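You operate a simulated robot arm through the tools that you are given. There is no shell and no other tool. Be economical: measure what you need, move in short steps, check, and stop when the job is done.

The job below is to be done with a simulated two-armed robot. You get a single attempt, and the scene is never put back.

TASK
Sand the old glue off the green-striped box, stick the grey grip sheet on and roll it flat.
Fine: purple sanding block, sheet between the blue marks, orange roller; both go back. What is to be rubbed or washed off counts as gone when no trace of it is left.

It is judged by the outcome, as a careful person would: the job done as asked, and still so three seconds after it is handed in. It fails if anything else is knocked over, pushed out of place, dropped, spilled or broken. Flat cloth is picked up by pressing the open fingertips on it (5 to 10 N) and closing them slowly along it; thin cloth reads only 2 to 8 mm in the jaws.

THE ROBOT
Two 7-joint arms with fingered hands on one trunk that stands fixed in place. Base frame: the origin is at the foot of the trunk, x ahead of it, y to its left, z up; the work surface is at about z = 500. Units: mm, rad, N and s.
The left shoulder is at [41, 125, 1180], the right one opposite. With the tool pointing down near the work surface each hand reaches from about 100 to 660 mm from the base axis, measured 20 degrees to its own side. Payload 4 kg a hand.
Tool frame (each hand has its own): the origin (TCP) lies between the finger pads and is the grasp point; the fingertips stand 29 mm ahead of it; z points along the fingers, y is the line along which they close. The gripper opens to 100 mm. The gripper's body begins 34 mm behind the TCP. The gripper is a hand of 5 fingers: y runs from the thumb to the fingers, the wrist lies at [-15, -105, -177] in the tool frame, and closing takes about 1.5 s.
Orientation is told as [roll, pitch, yaw] about the base's x, y, z axes, in that order, counted from this pose: with the fingers straight down and the wrist toward the robot, the tool's x, y and z point along [0, 1, 0], [1, 0, 0] and [0, 0, -1] of the base frame.

THE INTERFACE
- The arms move only by the tool servo_tool. It takes "left_motion", "right_motion" or both (then of equal length, played together; a hand with none holds still); each is a list of rows, each a list of 7 numbers: the shift along the base's x, y, z in mm, then the turn, a rotation vector about the base's x, y, z in rad, then the gripper command, from -1 (fully open) to 1 (shut), values between in proportion. In form: [[tx, ty, tz, wx, wy, wz, jaw], ...]. A call has 1 to 12 rows; each row shifts and turns the commanded pose from where the row before left it. A row lasts 0.2 s, in which the tool goes at most 50 mm and 0.15 rad; a call with a longer step from one row to the next is refused whole, and so is a gripper value outside its range. Where a pose cannot be reached the arm comes as near as it can. A force on the tool above 40 N (or 10 N above the force at the start of the call, whichever is more), or a blocked arm, ends the call early, and 0.2 s more pass. Each finger travels about 45 mm/s and halts on what it meets, pressing with about 29 N; the grip force reading is that of the motor and also rises with nothing between the fingers. The clock runs only during rows and for 0.2 s after the last one: add rows that do not move to give the fingers time. The reply holds the time, the measured pose of the TCP, the force on the tool along the base axes, the opening and the grip force, in the units named above and with some noise, with the torque about the TCP (base axes, N m) and any sound that the robot's microphone picked up, and new pictures: "show" is both (left out), scene, wrist or none (wrist: the cameras of the hands that moved).
- Cameras (640 x 400 px; columns grow to the right, rows downward): "scene" is now at [114.6, 38.8, 1282.9]; the picture's right is [0.52, -0.85, -0.00], its down [-0.67, -0.41, -0.61] and it looks along [0.52, 0.32, -0.79] (base axes); focal length 355 px, centre (320, 200). "left" rides on the left gripper at [-66, -86, -121] in its tool frame; the picture's right is [-0.76, -0.31, 0.58], its down [0.59, -0.70, 0.40] and it looks along [0.28, 0.64, 0.71] (tool axes); focal length 247 px, centre (320, 200). "right" rides on the right gripper at [66, -86, -121] in its tool frame; the picture's right is [-0.76, 0.31, -0.58], its down [-0.59, -0.70, 0.40] and it looks along [-0.28, 0.64, 0.71] (tool axes); focal length 247 px, centre (320, 200).
- raise_lower(by): slides the trunk up (or, below 0, down) by that many mm; the arms and the scene camera ride with it, the base frame stays. It gives what a move gives, with no picture.
- hand_shape(shape, hand): the hand has 5 fingers and takes this shape, open, in about a second: jaw (thumb against the fingers, like two jaws); tri (thumb and two fingers); tip (a fingertip pinch); poke (one finger out to press); point (the index stretched); flat (the hand flat); cup (the hand cupped); fist (a fist). The gripper value then closes the fingers along that shape, each until it touches; the sizes above hold for jaw. It gives what a move gives, with no picture.
- turn_head(pan, tilt): turns the head with the scene camera to pan (to the left, within 1.396 rad either way) and tilt (down, from -0.506 to 1.204), counted from straight ahead of the robot. It gives what a move gives, and a new picture of the scene camera.
- pixel_to_xyz(camera, pixels): for up to 12 pixels [column, row] of the newest picture of that camera ("zoom" is the newest enlarged one), the place [x, y, z] in the base frame of the surface seen there, good to about 2 mm. No time passes.
- close_up(camera, box): a new picture of the part [left, top, right, bottom] of that camera's present view, enlarged. No time passes.
- close_job(): hands the job in; it is judged then, once.

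Go step by step. Measure first, check grasps and placings, and put right what went wrong. The budget is 80 turns and 200 pictures, counting those below and the enlarged ones. Unless the task says otherwise, let go and move clear before handing in, and close with one line.

The tools are called after "Request:" by a JSON object that holds its "fn" and its "kwargs". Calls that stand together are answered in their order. servo_tool: Moves the arms, as the interface text tells. Its arguments: {"type":"object","properties":{"left_motion":{"type":"array","items":{"type":"array","items":{"type":"number"}}},"right_motion":{"type":"array","items":{"type":"array","items":{"type":"number"}}},"show":{"type":"string","enum":["both","scene","wrist","none"]}},"required":[]} The other tools are called the same way: raise_lower (by) slides the trunk up or down; hand_shape (shape, hand) gives the hand a shape; turn_head (pan, tilt) turns the head that bears the scene camera; pixel_to_xyz (camera, pixels) gives the place of the surface under pixels of a picture; close_up (camera, box) takes an enlarged picture of a part of a camera's view; close_job () hands the job in.

At the start:

```text
clock: 0.0
left_position: [338.5, 341.7, 910.9]
left_tool_rot: [-0.001, -0.002, 0.001]
left_ft_force: [0.4, 0.3, 0.3]
left_torque: [-0.01, 0.0, 0.02]
left_opening: 99.9
left_grasp_force: 0.0
left_shape: jaw
right_position: [628.2, 33.3, 913.7]
right_tool_rot: [0.001, 0.0, -0.001]
right_ft_force: [0.4, 0.3, 0.0]
right_torque: [0.0, 0.01, 0.0]
right_opening: 100.0
right_grasp_force: 0.1
right_shape: jaw
trunk travel left (down, up): [-378.0, 369.0]
head pan, tilt: [0.55, 0.909]
```

scene: 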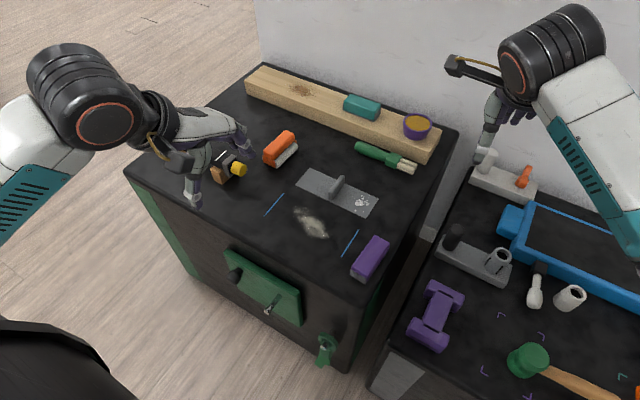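
right: 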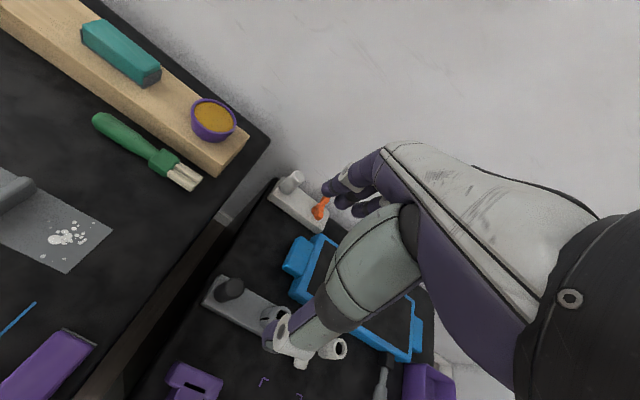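
left: 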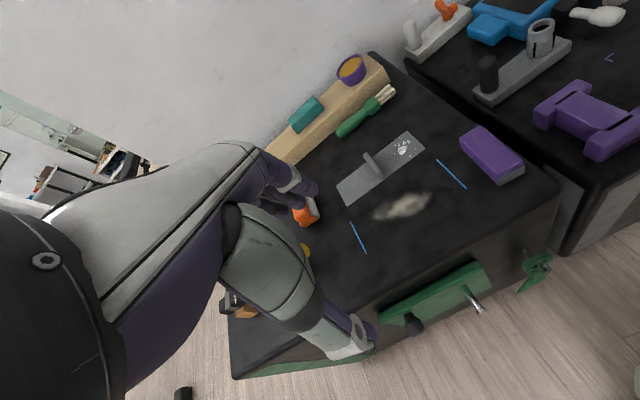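

The scene shows the glue patch near (311,222), blue marks at (275,205) and (350,243), the grey sheet at (337,192), the purple block at (370,258) and something orange at (280,148). I'll enlarge and measure these.

Request:
{"fn": "close_up", "kwargs": {"camera": "scene", "box": [200, 110, 440, 290]}}

Request:
{"fn": "pixel_to_xyz", "kwargs": {"camera": "scene", "pixels": [[311, 222], [284, 195], [266, 215], [357, 231], [343, 255], [307, 171], [378, 198], [366, 216], [297, 187], [340, 183], [372, 250], [280, 145]]}}

Request:
{"fn": "close_up", "kwargs": {"camera": "left", "box": [300, 100, 560, 290]}}

```text
2.22 times, centred on (320, 200) of scene
```

zoom: 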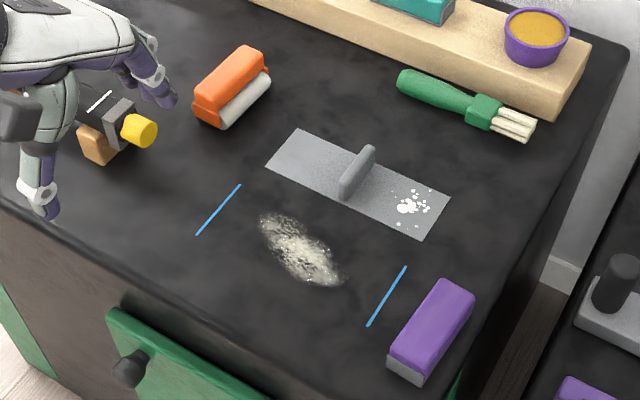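

```text
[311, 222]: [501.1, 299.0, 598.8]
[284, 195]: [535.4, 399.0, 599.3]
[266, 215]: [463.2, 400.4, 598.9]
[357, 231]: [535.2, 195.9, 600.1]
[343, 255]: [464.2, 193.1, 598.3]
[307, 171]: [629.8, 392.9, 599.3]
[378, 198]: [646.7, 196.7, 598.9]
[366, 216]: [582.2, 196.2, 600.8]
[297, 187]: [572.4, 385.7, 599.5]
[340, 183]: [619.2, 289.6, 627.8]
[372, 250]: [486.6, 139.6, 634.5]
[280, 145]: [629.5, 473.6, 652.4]
```

```text
2.11 times, centred on (430, 195) of left
```

zoom: 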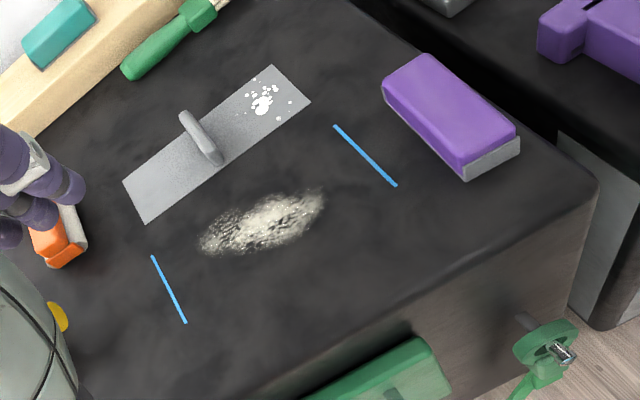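

The layout is clear: top at z≈599, the sheet has an upright tab, and the block and roller lie on either side. I'll measure their outlines finely.

Request:
{"fn": "close_up", "kwargs": {"camera": "scene", "box": [200, 110, 360, 210]}}

Request:
{"fn": "pixel_to_xyz", "kwargs": {"camera": "zoom", "pixels": [[335, 90], [380, 105], [270, 170], [315, 200], [340, 180], [385, 135], [370, 150], [330, 85], [165, 175], [100, 255], [75, 200], [260, 180]]}}

Request:
{"fn": "close_up", "kwargs": {"camera": "scene", "box": [280, 170, 440, 290]}}

Request:
{"fn": "pixel_to_xyz", "kwargs": {"camera": "zoom", "pixels": [[380, 250], [435, 275], [290, 360], [350, 385], [350, 405], [60, 150], [180, 270], [100, 240], [150, 180], [197, 70], [235, 25], [320, 110]]}}

```text
4.00 times, centred on (280, 160) of scene
```

zoom: 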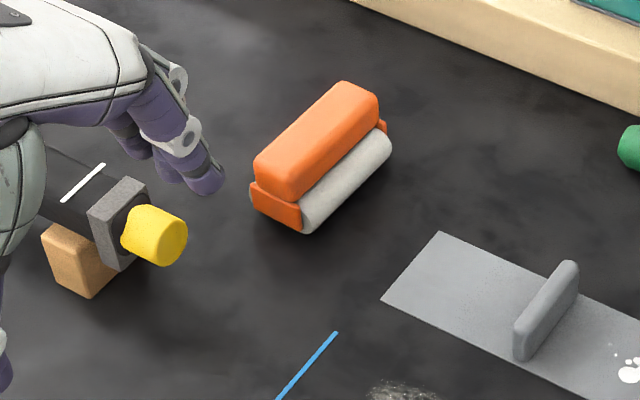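

```text
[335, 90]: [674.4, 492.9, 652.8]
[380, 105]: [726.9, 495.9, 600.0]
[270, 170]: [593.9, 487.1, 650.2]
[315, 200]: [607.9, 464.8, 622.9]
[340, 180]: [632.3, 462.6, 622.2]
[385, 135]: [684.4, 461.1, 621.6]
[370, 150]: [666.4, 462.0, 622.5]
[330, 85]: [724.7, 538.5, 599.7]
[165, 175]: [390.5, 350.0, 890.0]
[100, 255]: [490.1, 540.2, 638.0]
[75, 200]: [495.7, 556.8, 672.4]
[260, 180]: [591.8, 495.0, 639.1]
```

```text
3.33 times, centred on (360, 230) of scene
```

zoom: 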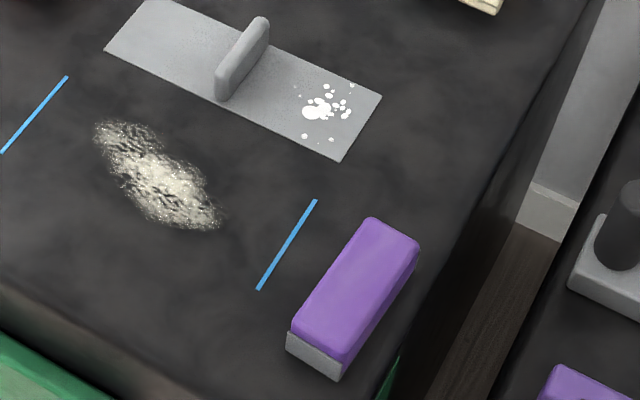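

```text
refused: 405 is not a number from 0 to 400
```

Request:
{"fn": "pixel_to_xyz", "kwargs": {"camera": "zoom", "pixels": [[380, 228], [415, 255], [290, 330], [340, 358], [345, 375], [95, 128], [220, 228], [100, 150], [200, 180], [222, 80], [262, 25], [150, 225]]}}

Request:
{"fn": "pixel_to_xyz", "kwargs": {"camera": "scene", "pixels": [[290, 132], [270, 150], [276, 165], [264, 158], [285, 163], [298, 150], [293, 136], [282, 150], [275, 140], [262, 157], [240, 168], [220, 178]]}}

Request:
{"fn": "raise_lower", "kwargs": {"by": -130}}

```text
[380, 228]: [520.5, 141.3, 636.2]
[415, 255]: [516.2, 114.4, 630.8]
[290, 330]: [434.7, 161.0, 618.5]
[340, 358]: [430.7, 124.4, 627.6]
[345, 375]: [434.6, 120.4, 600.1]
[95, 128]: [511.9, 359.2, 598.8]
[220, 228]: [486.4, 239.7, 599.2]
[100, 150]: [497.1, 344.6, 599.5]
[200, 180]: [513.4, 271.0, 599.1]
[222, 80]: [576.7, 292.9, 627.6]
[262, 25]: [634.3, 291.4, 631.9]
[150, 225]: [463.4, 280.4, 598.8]
```

```text
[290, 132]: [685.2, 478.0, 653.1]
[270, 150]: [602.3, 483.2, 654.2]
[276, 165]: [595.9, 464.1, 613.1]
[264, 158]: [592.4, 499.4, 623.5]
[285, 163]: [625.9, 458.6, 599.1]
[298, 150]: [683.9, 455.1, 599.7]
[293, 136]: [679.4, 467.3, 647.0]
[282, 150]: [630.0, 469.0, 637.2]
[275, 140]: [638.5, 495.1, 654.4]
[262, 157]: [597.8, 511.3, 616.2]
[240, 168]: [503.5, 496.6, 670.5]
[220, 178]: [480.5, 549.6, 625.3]
```

```text
clock: 1.6
left_position: [341.4, 343.3, 758.2]
left_tool_rot: [-0.002, 0.076, -0.001]
left_ft_force: [-0.5, -0.5, 0.0]
left_torque: [-0.01, -0.01, 0.0]
left_opening: 99.6
left_grasp_force: 0.1
left_shape: jaw
right_position: [627.6, 33.3, 783.9]
right_tool_rot: [0.001, -0.001, 0.001]
right_ft_force: [-0.3, -0.3, -0.1]
right_torque: [0.0, -0.01, -0.02]
right_opening: 100.0
right_grasp_force: 0.0
right_shape: jaw
trunk travel left (down, up): [-248.0, 499.0]
head pan, tilt: [0.55, 0.909]
```

Block: x 432–520, y 115–162, top 636; tab: x 577–634 at y≈292. I'll rotate the left hand −90° about z and bring it above the block.

Request:
{"fn": "servo_tool", "kwargs": {"left_motion": [[5, 0, 15, 0, 0, -0.13, -1], [10, 0, 15, 0, 0, -0.13, -1], [10, -10, 10, 0, 0, -0.13, -1], [10, -20, 0, 0, 0, -0.13, -1], [10, -20, 0, 0, 0, -0.13, -1], [15, -20, 0, 0, 0, -0.13, -1], [15, -25, 0, 0, 0, -0.13, -1], [15, -25, 0, 0, 0, -0.13, -1], [15, -25, 0, 0, 0, -0.13, -1], [15, -25, 0, 0, 0, -0.13, -1], [10, -20, 0, 0, 0, -0.13, -1], [4.5, -13, 0, 0, 0, -0.14, -1]]}}

```text
clock: 4.2
left_position: [475.8, 139.2, 797.1]
left_tool_rot: [-0.001, 0.078, -1.572]
left_ft_force: [0.8, -1.1, 0.6]
left_torque: [-0.01, -0.01, 0.0]
left_opening: 99.7
left_grasp_force: 0.0
left_shape: jaw
right_position: [628.4, 33.6, 782.7]
right_tool_rot: [0.0, 0.001, -0.001]
right_ft_force: [0.7, 0.2, -0.8]
right_torque: [-0.02, 0.02, 0.01]
right_opening: 99.9
right_grasp_force: 0.0
right_shape: jaw
trunk travel left (down, up): [-248.0, 499.0]
head pan, tilt: [0.55, 0.909]
```

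scene: 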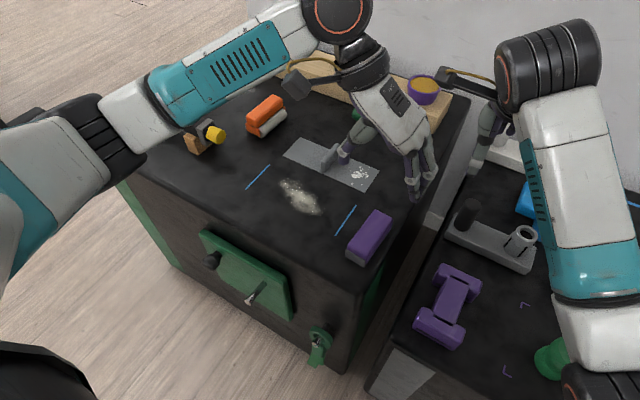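
left: 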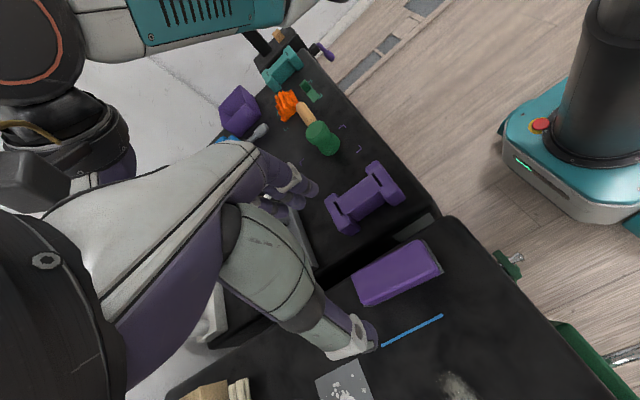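

The hand is above the block but with a 0.078 tilt about x. I'll level it and check the block's outline in the wrist view.

Request:
{"fn": "servo_tool", "kwargs": {"left_motion": [[0, 0, -40, -0.078, 0, 0, -1], [0, 0, -30, 0, 0, 0, -1]]}}

Request:
{"fn": "close_up", "kwargs": {"camera": "scene", "box": [320, 140, 480, 280]}}

Request:
{"fn": "close_up", "kwargs": {"camera": "left", "box": [280, 150, 480, 350]}}

```text
clock: 4.8
left_position: [475.9, 137.9, 726.3]
left_tool_rot: [-0.001, 0.0, -1.572]
left_ft_force: [-0.7, -0.7, -0.6]
left_torque: [-0.02, -0.01, -0.02]
left_opening: 99.6
left_grasp_force: 0.1
left_shape: jaw
right_position: [627.6, 32.8, 783.2]
right_tool_rot: [0.0, 0.004, 0.0]
right_ft_force: [0.3, -0.6, 0.2]
right_torque: [0.0, 0.0, 0.02]
right_opening: 99.7
right_grasp_force: 0.1
right_shape: jaw
trunk travel left (down, up): [-248.0, 499.0]
head pan, tilt: [0.55, 0.909]
```

scene: 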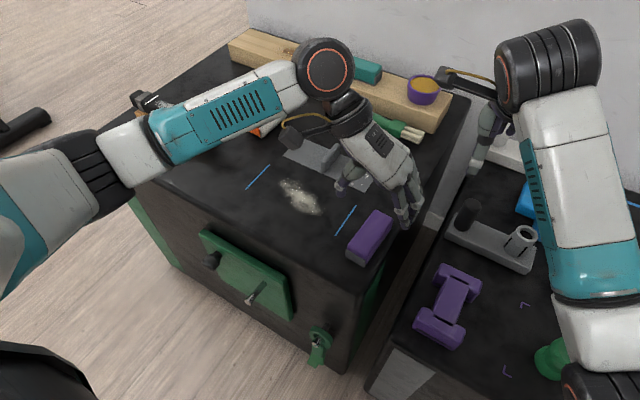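
left: 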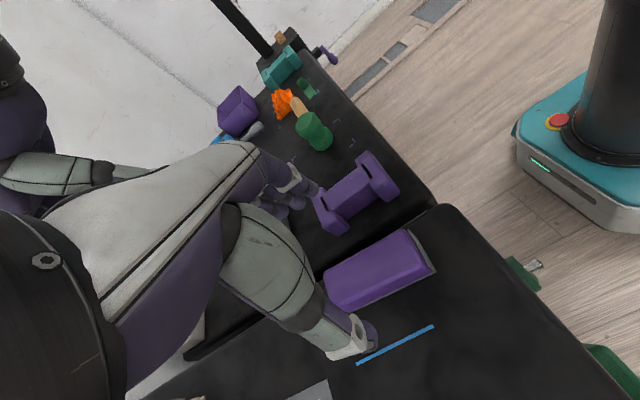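

```text
2.86 times, centred on (400, 210) of scene
```

zoom: 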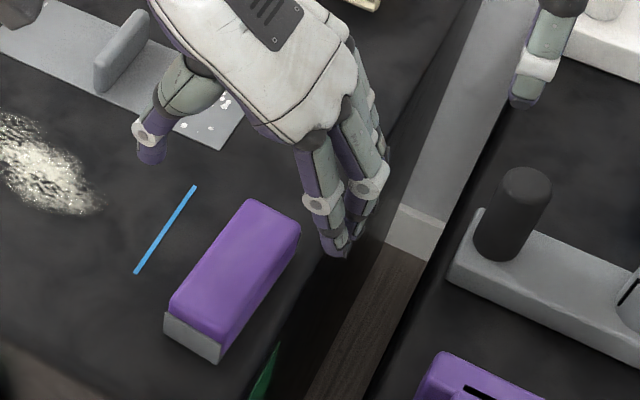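

```text
2.00 times, centred on (380, 250) of left
```

zoom: 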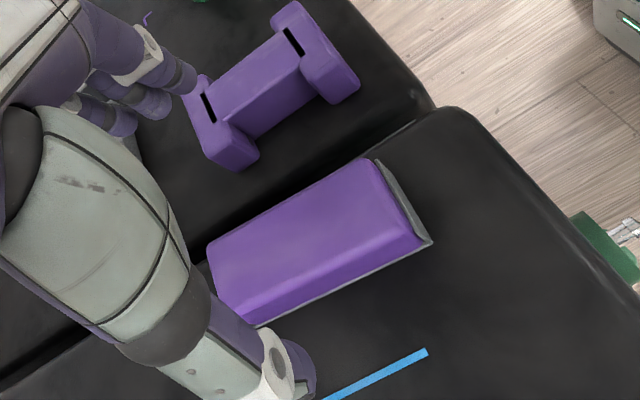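

Request:
{"fn": "pixel_to_xyz", "kwargs": {"camera": "zoom", "pixels": [[225, 245], [365, 168], [415, 238], [300, 295], [250, 312], [330, 225], [426, 243], [385, 170]]}}

Request:
{"fn": "pixel_to_xyz", "kwargs": {"camera": "scene", "pixels": [[407, 222], [411, 192], [345, 183], [365, 213], [388, 222], [360, 258]]}}

```text
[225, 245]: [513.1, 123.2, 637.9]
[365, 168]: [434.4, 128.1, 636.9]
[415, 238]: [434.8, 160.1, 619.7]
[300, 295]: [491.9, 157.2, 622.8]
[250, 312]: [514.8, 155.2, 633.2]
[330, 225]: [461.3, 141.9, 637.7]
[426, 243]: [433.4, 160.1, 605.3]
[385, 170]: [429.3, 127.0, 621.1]
```

```text
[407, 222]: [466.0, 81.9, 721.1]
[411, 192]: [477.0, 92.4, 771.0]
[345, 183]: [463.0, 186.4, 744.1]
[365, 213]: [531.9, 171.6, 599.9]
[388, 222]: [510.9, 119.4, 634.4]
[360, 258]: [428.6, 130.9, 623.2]
```

Block centre ≈ (476,139.5), rotated about −0.055 rad, top 637. I'll align and descend so the fingertips are about 10 mm above the table, then close.

Request:
{"fn": "servo_tool", "kwargs": {"left_motion": [[0, 1.5, -30, 0, 0, -0.055, -1], [0, 0, -30, 0, 0, 0, -1], [0, 0, -20, 0, 0, 0, -1], [0, 0, -8, 0, 0, 0, -1], [0, 0, 0, 0, 0, 0, -1]]}}

Request:
{"fn": "close_up", "kwargs": {"camera": "scene", "box": [320, 140, 480, 280]}}

```text
clock: 6.0
left_position: [476.9, 139.4, 638.7]
left_tool_rot: [-0.003, 0.0, -1.627]
left_ft_force: [-0.6, 0.1, 0.0]
left_torque: [0.0, -0.01, -0.01]
left_opening: 100.0
left_grasp_force: 0.1
left_shape: jaw
right_position: [626.8, 34.2, 782.8]
right_tool_rot: [0.001, 0.001, 0.001]
right_ft_force: [0.3, -0.1, 0.9]
right_torque: [0.0, -0.03, 0.02]
right_opening: 99.6
right_grasp_force: 0.0
right_shape: jaw
trunk travel left (down, up): [-248.0, 499.0]
head pan, tilt: [0.55, 0.909]
```

scene: 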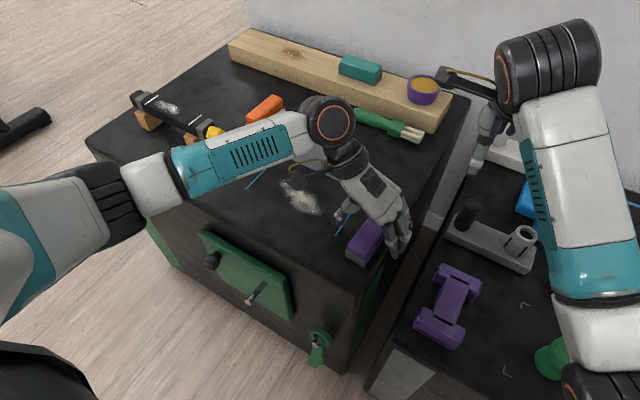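
left: 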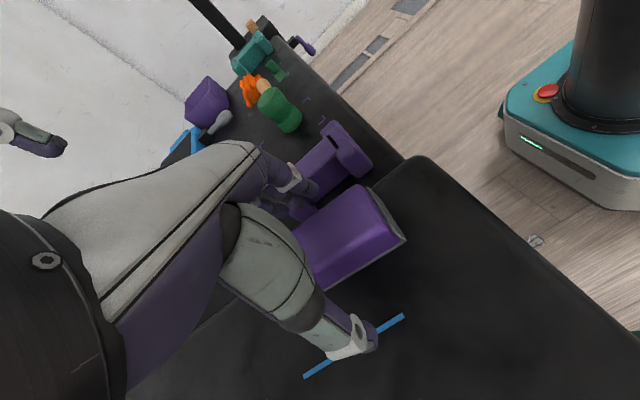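

```text
2.86 times, centred on (400, 210) of scene
```

zoom: 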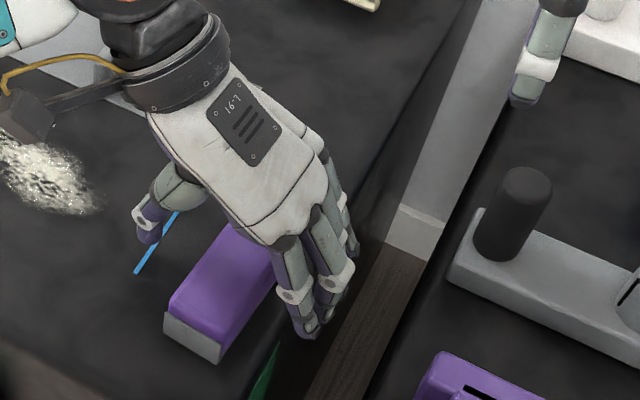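

The fingers straddle the block cleanly, so I'll close.

Request:
{"fn": "servo_tool", "kwargs": {"left_motion": [[0, 0, 0, 0, 0, 0, -0.5], [0, 0, 0, 0, 0, 0, 0], [0, 0, 0, 0, 0, 0, 0.3], [0, 0, 0, 0, 0, 0, 0.6], [0, 0, 0, 0, 0, 0, 1], [0, 0, 0, 0, 0, 0, 1], [0, 0, 0, 0, 0, 0, 1], [0, 0, 0, 0, 0, 0, 1]], "show": "wrist"}}

```text
clock: 7.8
left_position: [477.0, 139.9, 639.3]
left_tool_rot: [-0.001, 0.001, -1.627]
left_ft_force: [-0.5, 0.7, -0.3]
left_torque: [-0.02, 0.04, -0.02]
left_opening: 34.0
left_grasp_force: 28.9
left_shape: jaw
right_position: [627.2, 32.8, 783.4]
right_tool_rot: [0.0, -0.001, 0.0]
right_ft_force: [-0.2, -0.5, -0.7]
right_torque: [0.02, -0.01, 0.03]
right_opening: 99.8
right_grasp_force: 0.0
right_shape: jaw
trunk travel left (down, up): [-248.0, 499.0]
head pan, tilt: [0.55, 0.909]
```

left: 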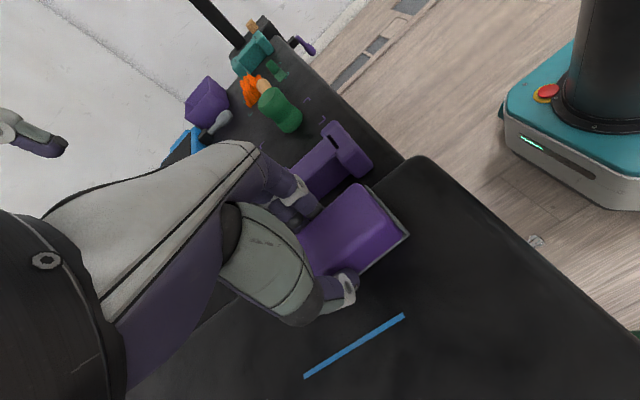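

Firm grip at 34 mm. Lift and carry to above the near end of the glue.

Request:
{"fn": "servo_tool", "kwargs": {"left_motion": [[0, 0, 15, 0, 0, 0, 1], [0, 0, 20, 0, 0, 0, 1], [3, 25, 0, 0, 0, 0, 1], [4, 35, 0, 0, 0, 0, 1], [4, 35, 0, 0, 0, 0, 1], [2, 20, 0, 0, 0, 0, 1], [0, 0, -15, 0, 0, 0, 1], [0, 0, -15, 0, 0, 0, 1]]}}

```text
clock: 9.6
left_position: [490.6, 256.9, 645.5]
left_tool_rot: [-0.002, -0.002, -1.626]
left_ft_force: [0.5, -0.2, -1.7]
left_torque: [0.03, 0.0, -0.01]
left_opening: 34.0
left_grasp_force: 29.1
left_shape: jaw
right_position: [627.9, 33.3, 783.1]
right_tool_rot: [0.0, 0.003, 0.0]
right_ft_force: [-0.6, 0.4, -0.4]
right_torque: [0.0, 0.0, 0.03]
right_opening: 99.7
right_grasp_force: 0.1
right_shape: jaw
trunk travel left (down, up): [-248.0, 499.0]
head pan, tilt: [0.55, 0.909]
```

scene: 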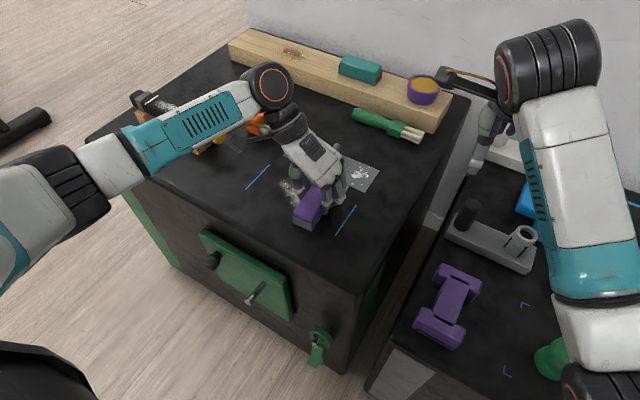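
left: 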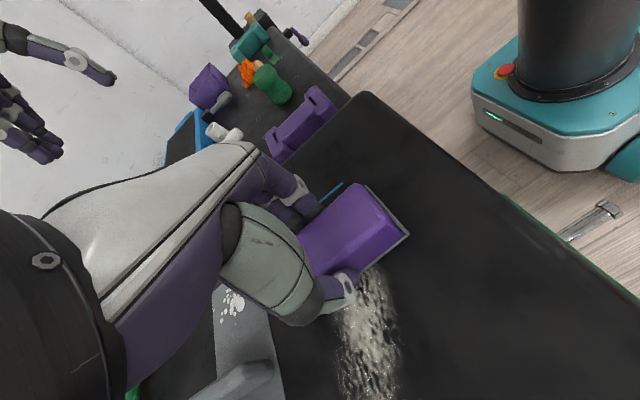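

Positioned over the glue's right end; lower to contact.

Request:
{"fn": "servo_tool", "kwargs": {"left_motion": [[0, 0, -4, 0, 0, 0, 1], [0, 0, -3, 0, 0, 0, 1], [0, 0, -2, 0, 0, 0, 1]], "show": "none"}}

```text
clock: 10.4
left_position: [490.6, 256.6, 638.5]
left_tool_rot: [0.004, -0.002, -1.625]
left_ft_force: [-0.7, 3.4, 19.0]
left_torque: [0.1, 0.03, -0.05]
left_opening: 35.1
left_grasp_force: 29.0
left_shape: jaw
right_position: [626.6, 33.5, 784.1]
right_tool_rot: [-0.001, 0.0, 0.0]
right_ft_force: [0.0, 0.3, 0.2]
right_torque: [0.01, 0.01, -0.01]
right_opening: 99.9
right_grasp_force: 0.0
right_shape: jaw
trunk travel left (down, up): [-248.0, 499.0]
head pan, tilt: [0.55, 0.909]
```

19 N contact; ease by 1 mm and stroke left across the patch.

Request:
{"fn": "servo_tool", "kwargs": {"left_motion": [[0, -8, 0.8, 0, 0, 0, 1], [0, 10, 0, 0, 0, 0, 1], [0, 15, 0, 0, 0, 0, 1], [0, 15, 0, 0, 0, 0, 1], [0, 15, 0, 0, 0, 0, 1], [0, 15, 0, 0, 0, 0, 1], [0, 15, 0, 0, 0, 0, 1], [0, 15, 0, 0, 0, 0, 1], [0, 10, 0, 0, 0, 0, 1]], "show": "scene"}}

```text
clock: 12.4
left_position: [487.0, 355.1, 637.4]
left_tool_rot: [-0.001, 0.001, -1.628]
left_ft_force: [-0.3, -7.0, 22.1]
left_torque: [-0.35, -0.02, 0.01]
left_opening: 36.2
left_grasp_force: 29.2
left_shape: jaw
right_position: [627.6, 31.7, 784.2]
right_tool_rot: [0.002, 0.0, 0.0]
right_ft_force: [0.6, 1.2, -0.3]
right_torque: [0.01, -0.04, 0.04]
right_opening: 100.0
right_grasp_force: 0.0
right_shape: jaw
trunk travel left (down, up): [-248.0, 499.0]
head pan, tilt: [0.55, 0.909]
```

scene: 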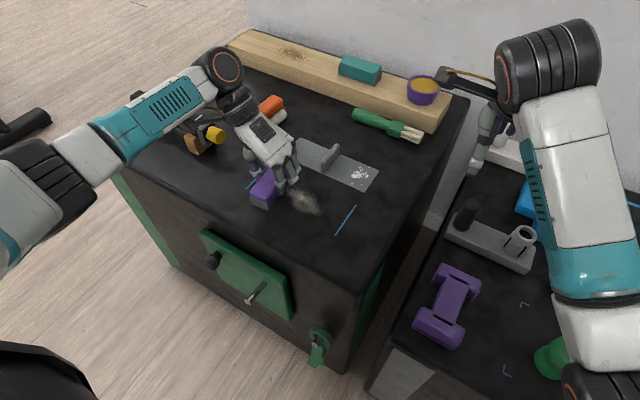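

One pass faded it a lot. Continue strokes back and forth with slightly less pressure.

Request:
{"fn": "servo_tool", "kwargs": {"left_motion": [[0, 5, 0.8, 0, 0, 0, 1], [1, -17, 0, 0, 0, 0, 1], [1, -18, 0, 0, 0, 0, 1], [1, -18, 0, 0, 0, 0, 1], [1, -18, 0, 0, 0, 0, 1], [1, -18, 0, 0, 0, 0, 1], [1, -18, 0, 0, 0, 0, 1], [0, -13, 0, 0, 0, 0, 1]], "show": "scene"}}

Request:
{"fn": "servo_tool", "kwargs": {"left_motion": [[0, 10, 0.3, 0, 0, 0, 1], [0, 17, 0, 0, 0, 0, 1], [0, 18, 0, 0, 0, 0, 1], [0, 18, 0, 0, 0, 0, 1], [0, 18, 0, 0, 0, 0, 1], [0, 18, 0, 0, 0, 0, 1], [0, 18, 0, 0, 0, 0, 1]], "show": "scene"}}

```text
clock: 14.2
left_position: [495.8, 243.5, 638.3]
left_tool_rot: [0.001, 0.001, -1.627]
left_ft_force: [0.0, 4.9, 14.7]
left_torque: [0.06, 0.02, 0.01]
left_opening: 36.1
left_grasp_force: 28.7
left_shape: jaw
right_position: [626.8, 34.1, 783.4]
right_tool_rot: [0.0, -0.001, -0.001]
right_ft_force: [-0.1, -0.7, 0.1]
right_torque: [-0.01, 0.0, -0.02]
right_opening: 99.9
right_grasp_force: 0.1
right_shape: jaw
trunk travel left (down, up): [-248.0, 499.0]
head pan, tilt: [0.55, 0.909]
```

scene: 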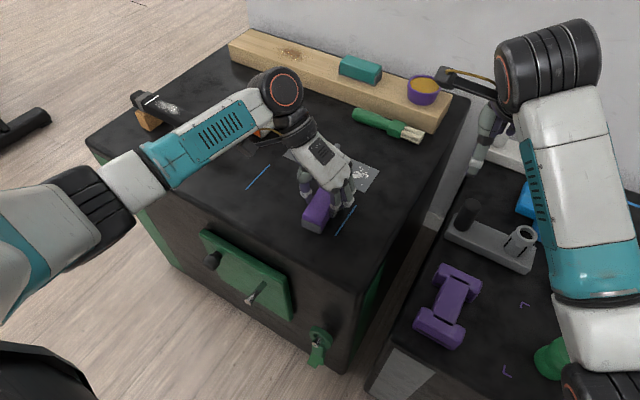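

```text
clock: 15.8
left_position: [493.5, 359.9, 638.2]
left_tool_rot: [0.0, 0.0, -1.626]
left_ft_force: [0.0, -3.8, 11.2]
left_torque: [-0.16, 0.04, 0.0]
left_opening: 35.6
left_grasp_force: 28.5
left_shape: jaw
right_position: [626.3, 32.0, 783.3]
right_tool_rot: [0.002, -0.001, -0.001]
right_ft_force: [-0.7, -0.6, 0.1]
right_torque: [0.0, -0.01, 0.0]
right_opening: 99.5
right_grasp_force: 0.1
right_shape: jaw
trunk travel left (down, up): [-248.0, 499.0]
head pan, tilt: [0.55, 0.909]
```

scene: 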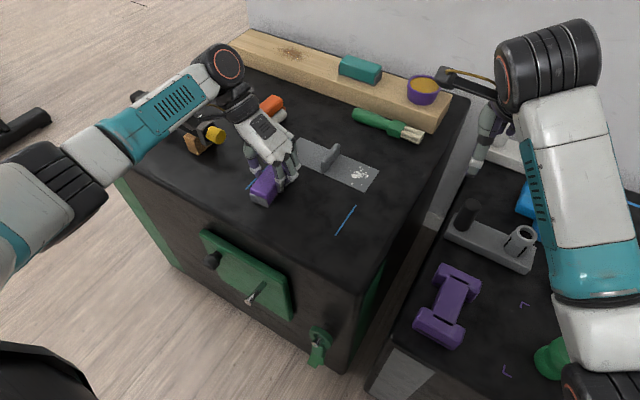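

Looks nearly clean; I'll do two more passes offset in x to be sure, then zoom in.

Request:
{"fn": "servo_tool", "kwargs": {"left_motion": [[-6, 8, 0, 0, 0, 0, 1], [-6, -18, 0, 0, 0, 0, 1], [0, -20, 0, 0, 0, 0, 1], [0, -20, 0, 0, 0, 0, 1], [0, -20, 0, 0, 0, 0, 1], [0, -20, 0, 0, 0, 0, 1], [0, -20, 0, 0, 0, 0, 1], [0, -12, 0, 0, 0, 0, 1]], "show": "none"}}

Request:
{"fn": "servo_tool", "kwargs": {"left_motion": [[10, 0, 0, 0, 0, 0, 1], [10, 10, 0, 0, 0, 0, 1], [0, 20, 0, 0, 0, 0, 1], [0, 20, 0, 0, 0, 0, 1], [0, 20, 0, 0, 0, 0, 1], [0, 20, 0, 0, 0, 0, 1], [0, 20, 0, 0, 0, 0, 1], [0, 10, 0, 0, 0, 0, 1], [-10, 0, 0, 0, 0, 0, 1]], "show": "none"}}

Request:
{"fn": "servo_tool", "kwargs": {"left_motion": [[0, 0, 20, 0, 0, 0, 1], [0, -20, 20, 0, 0, 0, 1], [0, -40, 20, 0, 0, 0, 1], [0, -40, 0, 0, 0, 0, 1], [0, -40, 0, 0, 0, 0, 1], [0, -40, 0, 0, 0, 0, 1], [-10, -25, 0, 0, 0, 0, 1]], "show": "scene"}}

Request:
{"fn": "close_up", "kwargs": {"camera": "scene", "box": [220, 150, 380, 250]}}

```text
clock: 17.6
left_position: [482.5, 238.1, 637.6]
left_tool_rot: [0.001, 0.0, -1.626]
left_ft_force: [0.7, 4.3, 12.4]
left_torque: [0.05, 0.02, 0.04]
left_opening: 35.8
left_grasp_force: 28.8
left_shape: jaw
right_position: [627.5, 33.1, 784.1]
right_tool_rot: [-0.001, -0.001, 0.0]
right_ft_force: [0.5, -0.4, 1.2]
right_torque: [0.02, 0.04, 0.02]
right_opening: 100.1
right_grasp_force: 0.0
right_shape: jaw
trunk travel left (down, up): [-248.0, 499.0]
head pan, tilt: [0.55, 0.909]
```

```text
clock: 19.6
left_position: [492.5, 357.9, 638.4]
left_tool_rot: [0.0, 0.002, -1.624]
left_ft_force: [3.3, 2.2, 17.5]
left_torque: [-0.04, -0.01, 0.03]
left_opening: 35.7
left_grasp_force: 28.7
left_shape: jaw
right_position: [626.3, 33.6, 783.9]
right_tool_rot: [0.001, -0.001, 0.001]
right_ft_force: [0.2, -0.1, -0.1]
right_torque: [-0.01, 0.01, 0.03]
right_opening: 99.7
right_grasp_force: 0.1
right_shape: jaw
trunk travel left (down, up): [-248.0, 499.0]
head pan, tilt: [0.55, 0.909]
```

```text
clock: 21.2
left_position: [484.5, 153.6, 698.3]
left_tool_rot: [-0.001, 0.0, -1.625]
left_ft_force: [-0.7, 0.5, -1.1]
left_torque: [0.0, 0.0, -0.03]
left_opening: 35.2
left_grasp_force: 28.6
left_shape: jaw
right_position: [627.5, 34.9, 783.8]
right_tool_rot: [-0.001, -0.001, 0.0]
right_ft_force: [-0.3, 0.2, 0.0]
right_torque: [-0.01, -0.03, 0.0]
right_opening: 99.7
right_grasp_force: 0.1
right_shape: jaw
trunk travel left (down, up): [-248.0, 499.0]
head pan, tilt: [0.55, 0.909]
```

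scene: 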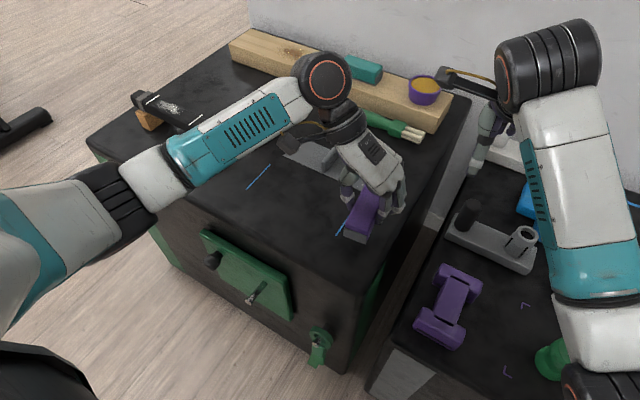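

```text
4.00 times, centred on (300, 200) of scene
```

zoom: 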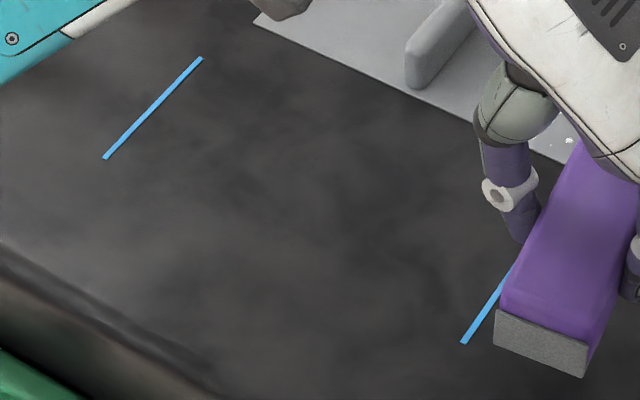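

The glue is entirely gone. Return the block to its original place, (477,139.7).

Request:
{"fn": "servo_tool", "kwargs": {"left_motion": [[-4, -7, 0, 0, 0, 0, 1], [-4, -7, -10, 0, 0, 0, 1], [0, 0, -20, 0, 0, 0, 1], [0, 0, -15, 0, 0, 0, 1], [0, 0, -8, 0, 0, 0, 1], [0, 0, -3, 0, 0, 0, 1], [0, 0, -1.5, 0, 0, 0, 1]], "show": "scene"}}

Request:
{"fn": "close_up", "kwargs": {"camera": "scene", "box": [320, 140, 480, 280]}}

```text
clock: 22.8
left_position: [475.3, 139.0, 639.4]
left_tool_rot: [-0.001, -0.001, -1.628]
left_ft_force: [0.4, -0.7, -0.8]
left_torque: [0.03, -0.01, -0.04]
left_opening: 35.2
left_grasp_force: 28.7
left_shape: jaw
right_position: [628.9, 33.2, 783.6]
right_tool_rot: [0.001, 0.0, -0.001]
right_ft_force: [0.4, 0.0, -0.3]
right_torque: [0.02, -0.03, 0.03]
right_opening: 99.5
right_grasp_force: 0.0
right_shape: jaw
trunk travel left (down, up): [-248.0, 499.0]
head pan, tilt: [0.55, 0.909]
```

scene: 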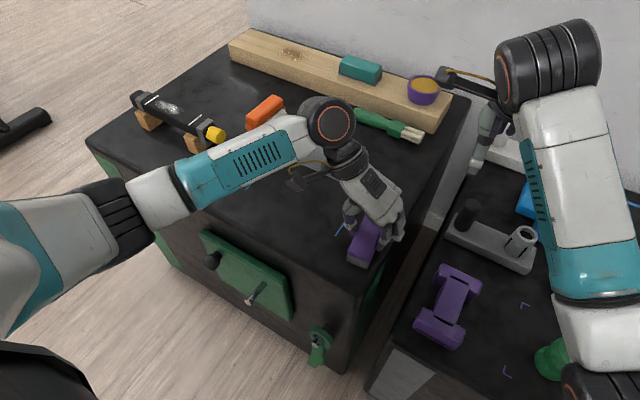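

```text
2.86 times, centred on (400, 210) of scene
```

zoom: 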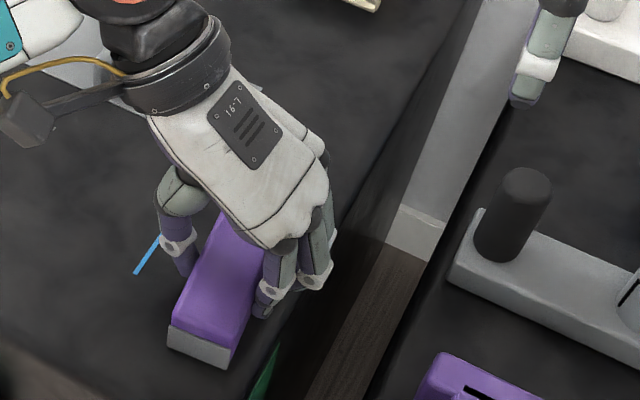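

Almost touching; lower gently to contact (it was x 477, so +1), then open.

Request:
{"fn": "servo_tool", "kwargs": {"left_motion": [[2, 1, 0, 0, 0, 0, 1], [0, 0, -1, 0, 0, 0, 1], [0, 0, -0.5, 0, 0, 0, 1]], "show": "none"}}

```text
clock: 23.6
left_position: [476.9, 139.6, 638.5]
left_tool_rot: [-0.001, -0.002, -1.626]
left_ft_force: [0.3, -0.4, -0.8]
left_torque: [0.01, 0.03, 0.01]
left_opening: 35.4
left_grasp_force: 28.8
left_shape: jaw
right_position: [627.4, 34.4, 783.7]
right_tool_rot: [0.0, 0.0, 0.0]
right_ft_force: [-0.1, 0.7, 0.6]
right_torque: [-0.04, 0.03, -0.03]
right_opening: 99.8
right_grasp_force: 0.0
right_shape: jaw
trunk travel left (down, up): [-248.0, 499.0]
head pan, tilt: [0.55, 0.909]
```

Request:
{"fn": "servo_tool", "kwargs": {"left_motion": [[0, 0, -1, 0, 0, 0, 1], [0, 0, -0.7, 0, 0, 0, 1], [0, 0, 0, 0, 0, 0, 1]], "show": "none"}}

```text
clock: 24.4
left_position: [476.7, 139.1, 637.9]
left_tool_rot: [0.0, -0.002, -1.628]
left_ft_force: [-0.1, 0.4, 9.7]
left_torque: [0.0, -0.02, -0.03]
left_opening: 35.6
left_grasp_force: 28.8
left_shape: jaw
right_position: [627.6, 32.1, 783.3]
right_tool_rot: [-0.003, 0.001, 0.0]
right_ft_force: [1.1, 0.5, 1.0]
right_torque: [-0.02, -0.02, -0.02]
right_opening: 99.7
right_grasp_force: 0.0
right_shape: jaw
trunk travel left (down, up): [-248.0, 499.0]
head pan, tilt: [0.55, 0.909]
```

Seated with light contact. Open and lift clear.

Request:
{"fn": "servo_tool", "kwargs": {"left_motion": [[0, 0, 0.7, 0, 0, 0, 0.3], [0, 0, 0, 0, 0, 0, 0], [0, 0, 0, 0, 0, 0, -0.5], [0, 0, 0, 0, 0, 0, -1], [0, 0, 0, 0, 0, 0, -1], [0, 0, 0, 0, 0, 0, -1], [0, 0, 0, 0, 0, 0, -1], [0, 0, 25, 0, 0, 0, -1], [0, 0, 35, 0, 0, 0, -1], [-10, 10, 30, 0, 0, 0, -1], [-40, 20, 0, 0, 0, 0, -1], [-40, 20, 0, 0, 0, 0, -1]], "show": "scene"}}

Request:
{"fn": "close_up", "kwargs": {"camera": "scene", "box": [280, 120, 420, 240]}}

```text
clock: 27.0
left_position: [384.8, 190.7, 728.6]
left_tool_rot: [-0.001, -0.001, -1.628]
left_ft_force: [0.6, 0.6, 0.7]
left_torque: [0.01, -0.02, 0.03]
left_opening: 100.1
left_grasp_force: 0.1
left_shape: jaw
right_position: [627.7, 33.0, 783.1]
right_tool_rot: [0.001, 0.001, 0.0]
right_ft_force: [-0.2, -0.6, 0.1]
right_torque: [0.04, 0.01, 0.0]
right_opening: 99.8
right_grasp_force: 0.1
right_shape: jaw
trunk travel left (down, up): [-248.0, 499.0]
head pan, tilt: [0.55, 0.909]
```

scene: 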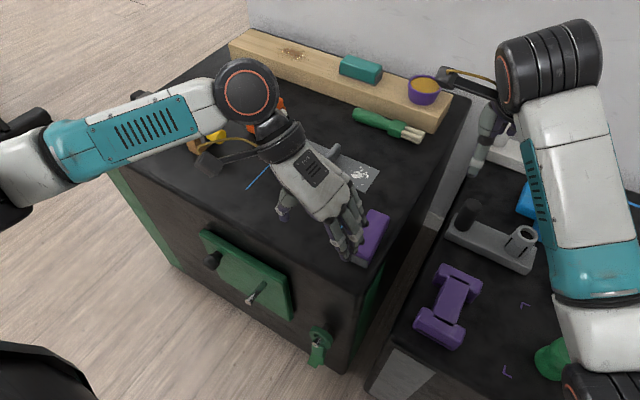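

```text
3.33 times, centred on (350, 180) of scene
```

zoom: 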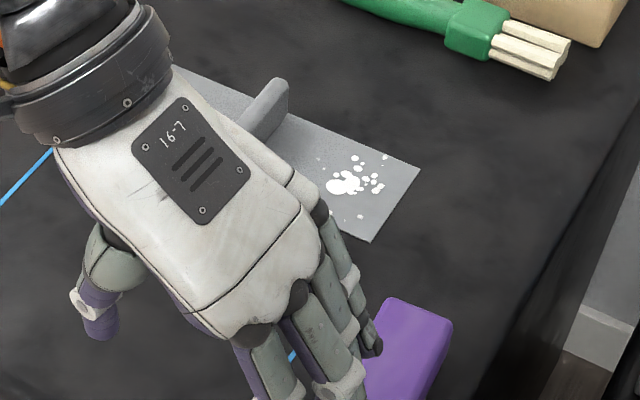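

The hand blocks the sheet; move it aside to measure the sheet precisely.

Request:
{"fn": "servo_tool", "kwargs": {"left_motion": [[-5, 30, 20, 0, 0, 0, -1], [-5, 45, 20, 0, 0, 0, -1], [-5, 45, 10, 0, 0, 0, -1], [0, 45, 0, 0, 0, 0, -1], [0, 45, 0, 0, 0, 0, -1]], "show": "scene"}}

Request:
{"fn": "close_up", "kwargs": {"camera": "scene", "box": [240, 120, 400, 270]}}

```text
clock: 28.2
left_position: [373.0, 400.5, 777.0]
left_tool_rot: [-0.001, -0.001, -1.628]
left_ft_force: [-0.4, 0.3, -0.2]
left_torque: [0.01, 0.0, 0.01]
left_opening: 99.9
left_grasp_force: 0.1
left_shape: jaw
right_position: [628.1, 32.9, 783.1]
right_tool_rot: [0.0, 0.002, 0.0]
right_ft_force: [0.2, -0.5, 0.0]
right_torque: [-0.05, 0.03, 0.0]
right_opening: 99.7
right_grasp_force: 0.0
right_shape: jaw
trunk travel left (down, up): [-248.0, 499.0]
head pan, tilt: [0.55, 0.909]
```

scene: 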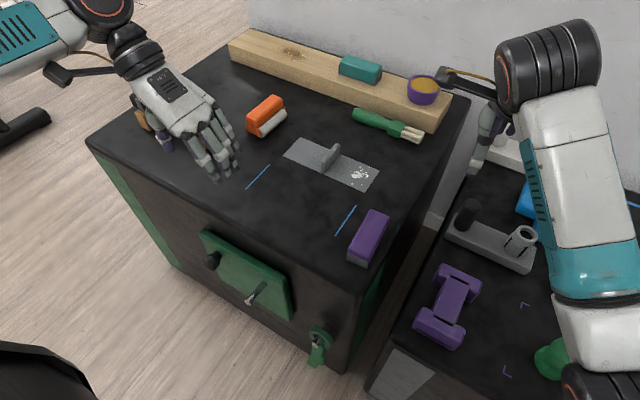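

```text
2.67 times, centred on (320, 195) of scene
```

zoom: 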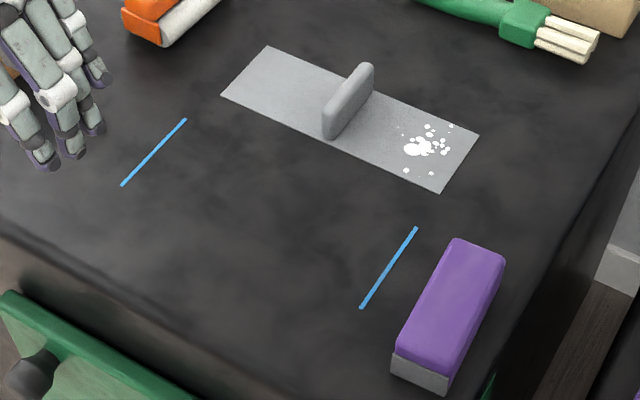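

Request:
{"fn": "pixel_to_xyz", "kwargs": {"camera": "zoom", "pixels": [[268, 47], [223, 95], [438, 191], [476, 135], [183, 121], [123, 184], [415, 229], [362, 306], [331, 128], [366, 68], [350, 95], [415, 147]]}}

Request:
{"fn": "close_up", "kwargs": {"camera": "scene", "box": [310, 130, 390, 200]}}

```text
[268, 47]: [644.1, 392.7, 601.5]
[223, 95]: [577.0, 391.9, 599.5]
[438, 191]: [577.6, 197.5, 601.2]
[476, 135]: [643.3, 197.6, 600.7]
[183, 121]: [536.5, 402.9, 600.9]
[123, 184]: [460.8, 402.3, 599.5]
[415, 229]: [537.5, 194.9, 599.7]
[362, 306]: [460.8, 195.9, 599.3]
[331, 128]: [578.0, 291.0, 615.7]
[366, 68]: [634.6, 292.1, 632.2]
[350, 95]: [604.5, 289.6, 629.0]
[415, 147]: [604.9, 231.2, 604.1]
```

```text
5.71 times, centred on (350, 165) of scene
```

zoom: 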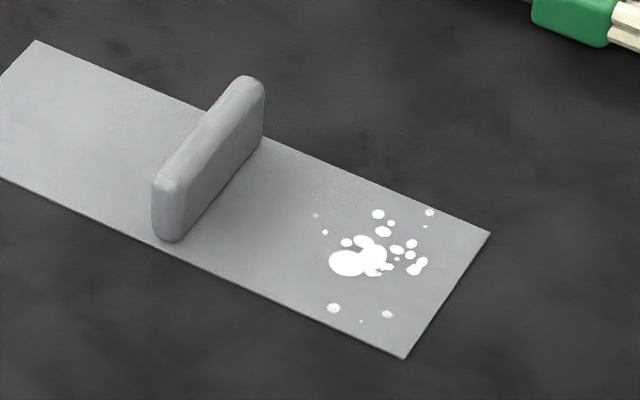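

Sheet: x 577–644, y 197–392, axis-aligned, centre ≈(610.5,295). Marks centre at (499,299). I'll move above the tab, aligning yaw to −π/2.

Request:
{"fn": "servo_tool", "kwargs": {"left_motion": [[30, -5, 0, 0, 0, 0.028, -1], [40, -15, 0, 0, 0, 0.028, -1], [40, -20, 0, 0, 0, 0, -1], [40, -20, 0, 0, 0, 0, -1], [40, -20, 0, 0, 0, 0, -1], [34, -18, -20, 0, 0, 0, -1], [10, -8, -30, 0, 0, 0, -1], [0, 0, -30, 0, 0, 0, -1], [0, 0, 0, 0, 0, 0, -1]]}}

Request:
{"fn": "close_up", "kwargs": {"camera": "scene", "box": [260, 90, 400, 210]}}

```text
clock: 30.2
left_position: [605.9, 293.1, 699.9]
left_tool_rot: [-0.002, 0.0, -1.571]
left_ft_force: [1.0, -0.6, -0.6]
left_torque: [-0.02, -0.05, -0.02]
left_opening: 99.8
left_grasp_force: 0.1
left_shape: jaw
right_position: [627.4, 33.5, 782.5]
right_tool_rot: [0.0, 0.0, 0.001]
right_ft_force: [0.6, -1.0, 0.6]
right_torque: [-0.01, 0.02, -0.01]
right_opening: 99.8
right_grasp_force: 0.0
right_shape: jaw
trunk travel left (down, up): [-248.0, 499.0]
head pan, tilt: [0.55, 0.909]
```

scene: 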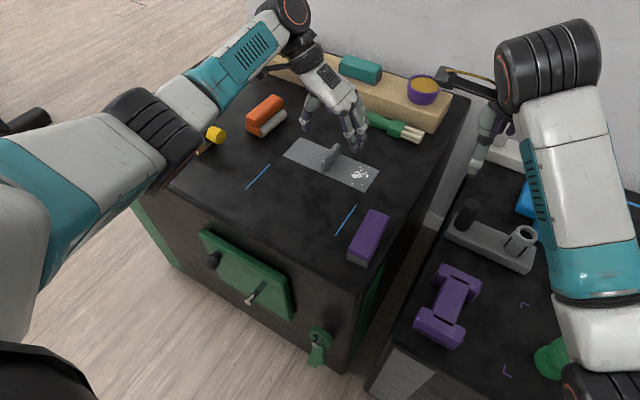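
left: 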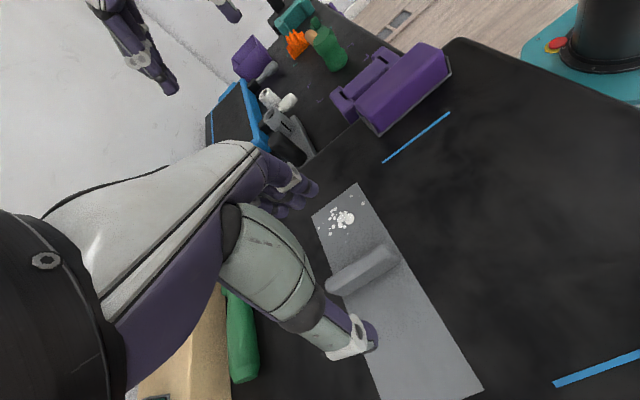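

```text
3.33 times, centred on (330, 150) of scene
```

zoom: 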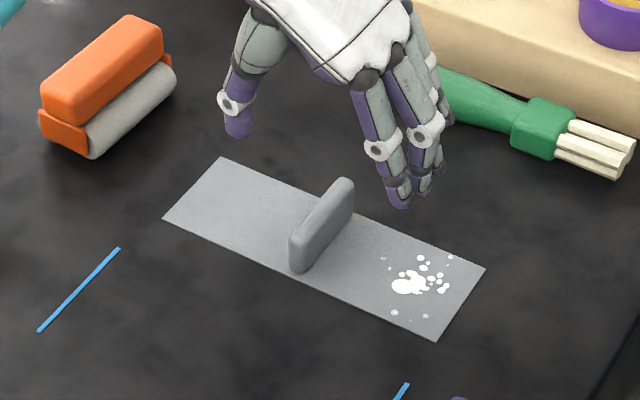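

Before descending, I'll check elbow clearance from the yellow lamp and the tab's sides.

Request:
{"fn": "pixel_to_xyz", "kwargs": {"camera": "scene", "pixels": [[185, 160], [190, 130], [155, 185], [215, 133], [200, 150], [165, 160]]}}

Request:
{"fn": "pixel_to_xyz", "kwargs": {"camera": "left", "pixels": [[345, 275], [385, 248], [360, 262], [375, 270], [350, 290], [398, 252], [330, 280], [392, 243]]}}

```text
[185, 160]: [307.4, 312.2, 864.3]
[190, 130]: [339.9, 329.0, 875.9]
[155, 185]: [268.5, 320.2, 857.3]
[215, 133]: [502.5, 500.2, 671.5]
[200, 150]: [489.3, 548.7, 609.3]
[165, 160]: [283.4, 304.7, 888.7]
```

```text
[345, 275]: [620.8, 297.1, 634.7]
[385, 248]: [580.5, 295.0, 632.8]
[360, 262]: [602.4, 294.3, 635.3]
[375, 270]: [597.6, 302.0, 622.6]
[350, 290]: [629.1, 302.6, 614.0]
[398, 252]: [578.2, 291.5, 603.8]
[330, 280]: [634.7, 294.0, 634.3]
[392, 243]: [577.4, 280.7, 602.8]
```

Elbow is high (≈860) and the tab is y 289–302. Descend around it and close.

Request:
{"fn": "servo_tool", "kwargs": {"left_motion": [[1, 2, -25, 0, 0, 0, -1], [0, 0, -25, 0, 0, 0, -1], [0, 0, -13, 0, 0, 0, -0.5], [0, 0, 0, 0, 0, 0, 0], [0, 0, 0, 0, 0, 0, 0.3], [0, 0, 0, 0, 0, 0, 0.5], [0, 0, 0, 0, 0, 0, 0.7], [0, 0, 0, 0, 0, 0, 1], [0, 0, 0, 0, 0, 0, 1], [0, 0, 0, 0, 0, 0, 1], [0, 0, 0, 0, 0, 0, 1], [0, 0, 0, 0, 0, 0, 1]]}}

Request:
{"fn": "close_up", "kwargs": {"camera": "scene", "box": [260, 90, 400, 210]}}

```text
clock: 32.8
left_position: [608.4, 295.7, 634.4]
left_tool_rot: [-0.003, -0.001, -1.57]
left_ft_force: [-0.1, 0.0, -0.9]
left_torque: [-0.03, 0.04, 0.02]
left_opening: 8.9
left_grasp_force: 29.3
left_shape: jaw
right_position: [629.0, 33.2, 783.2]
right_tool_rot: [0.0, 0.001, 0.0]
right_ft_force: [-0.3, -0.7, -0.1]
right_torque: [-0.02, -0.01, 0.04]
right_opening: 99.9
right_grasp_force: 0.1
right_shape: jaw
trunk travel left (down, up): [-248.0, 499.0]
head pan, tilt: [0.55, 0.909]
```

scene: 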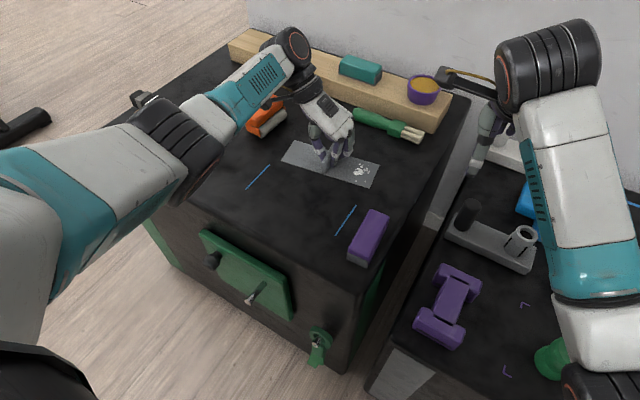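
left: 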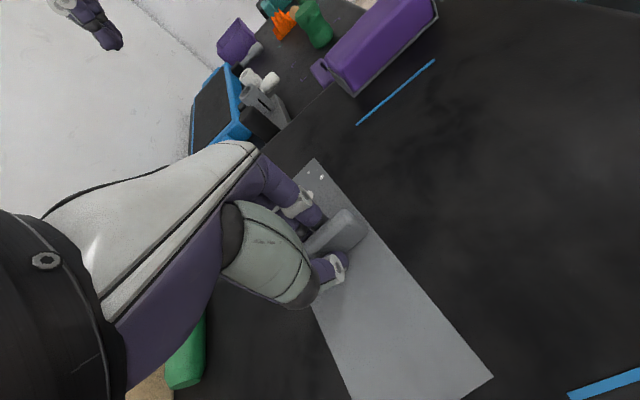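

```text
3.33 times, centred on (330, 150) of scene
```

zoom: 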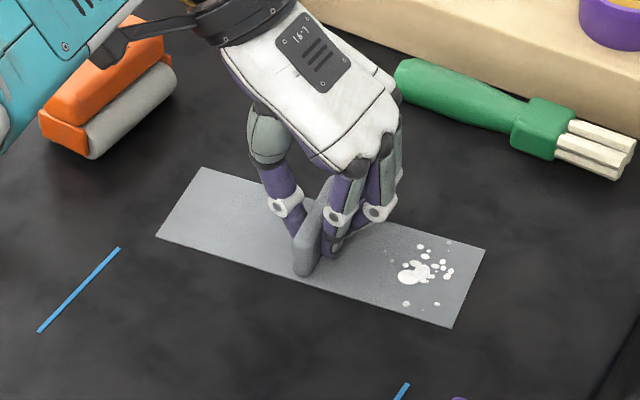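

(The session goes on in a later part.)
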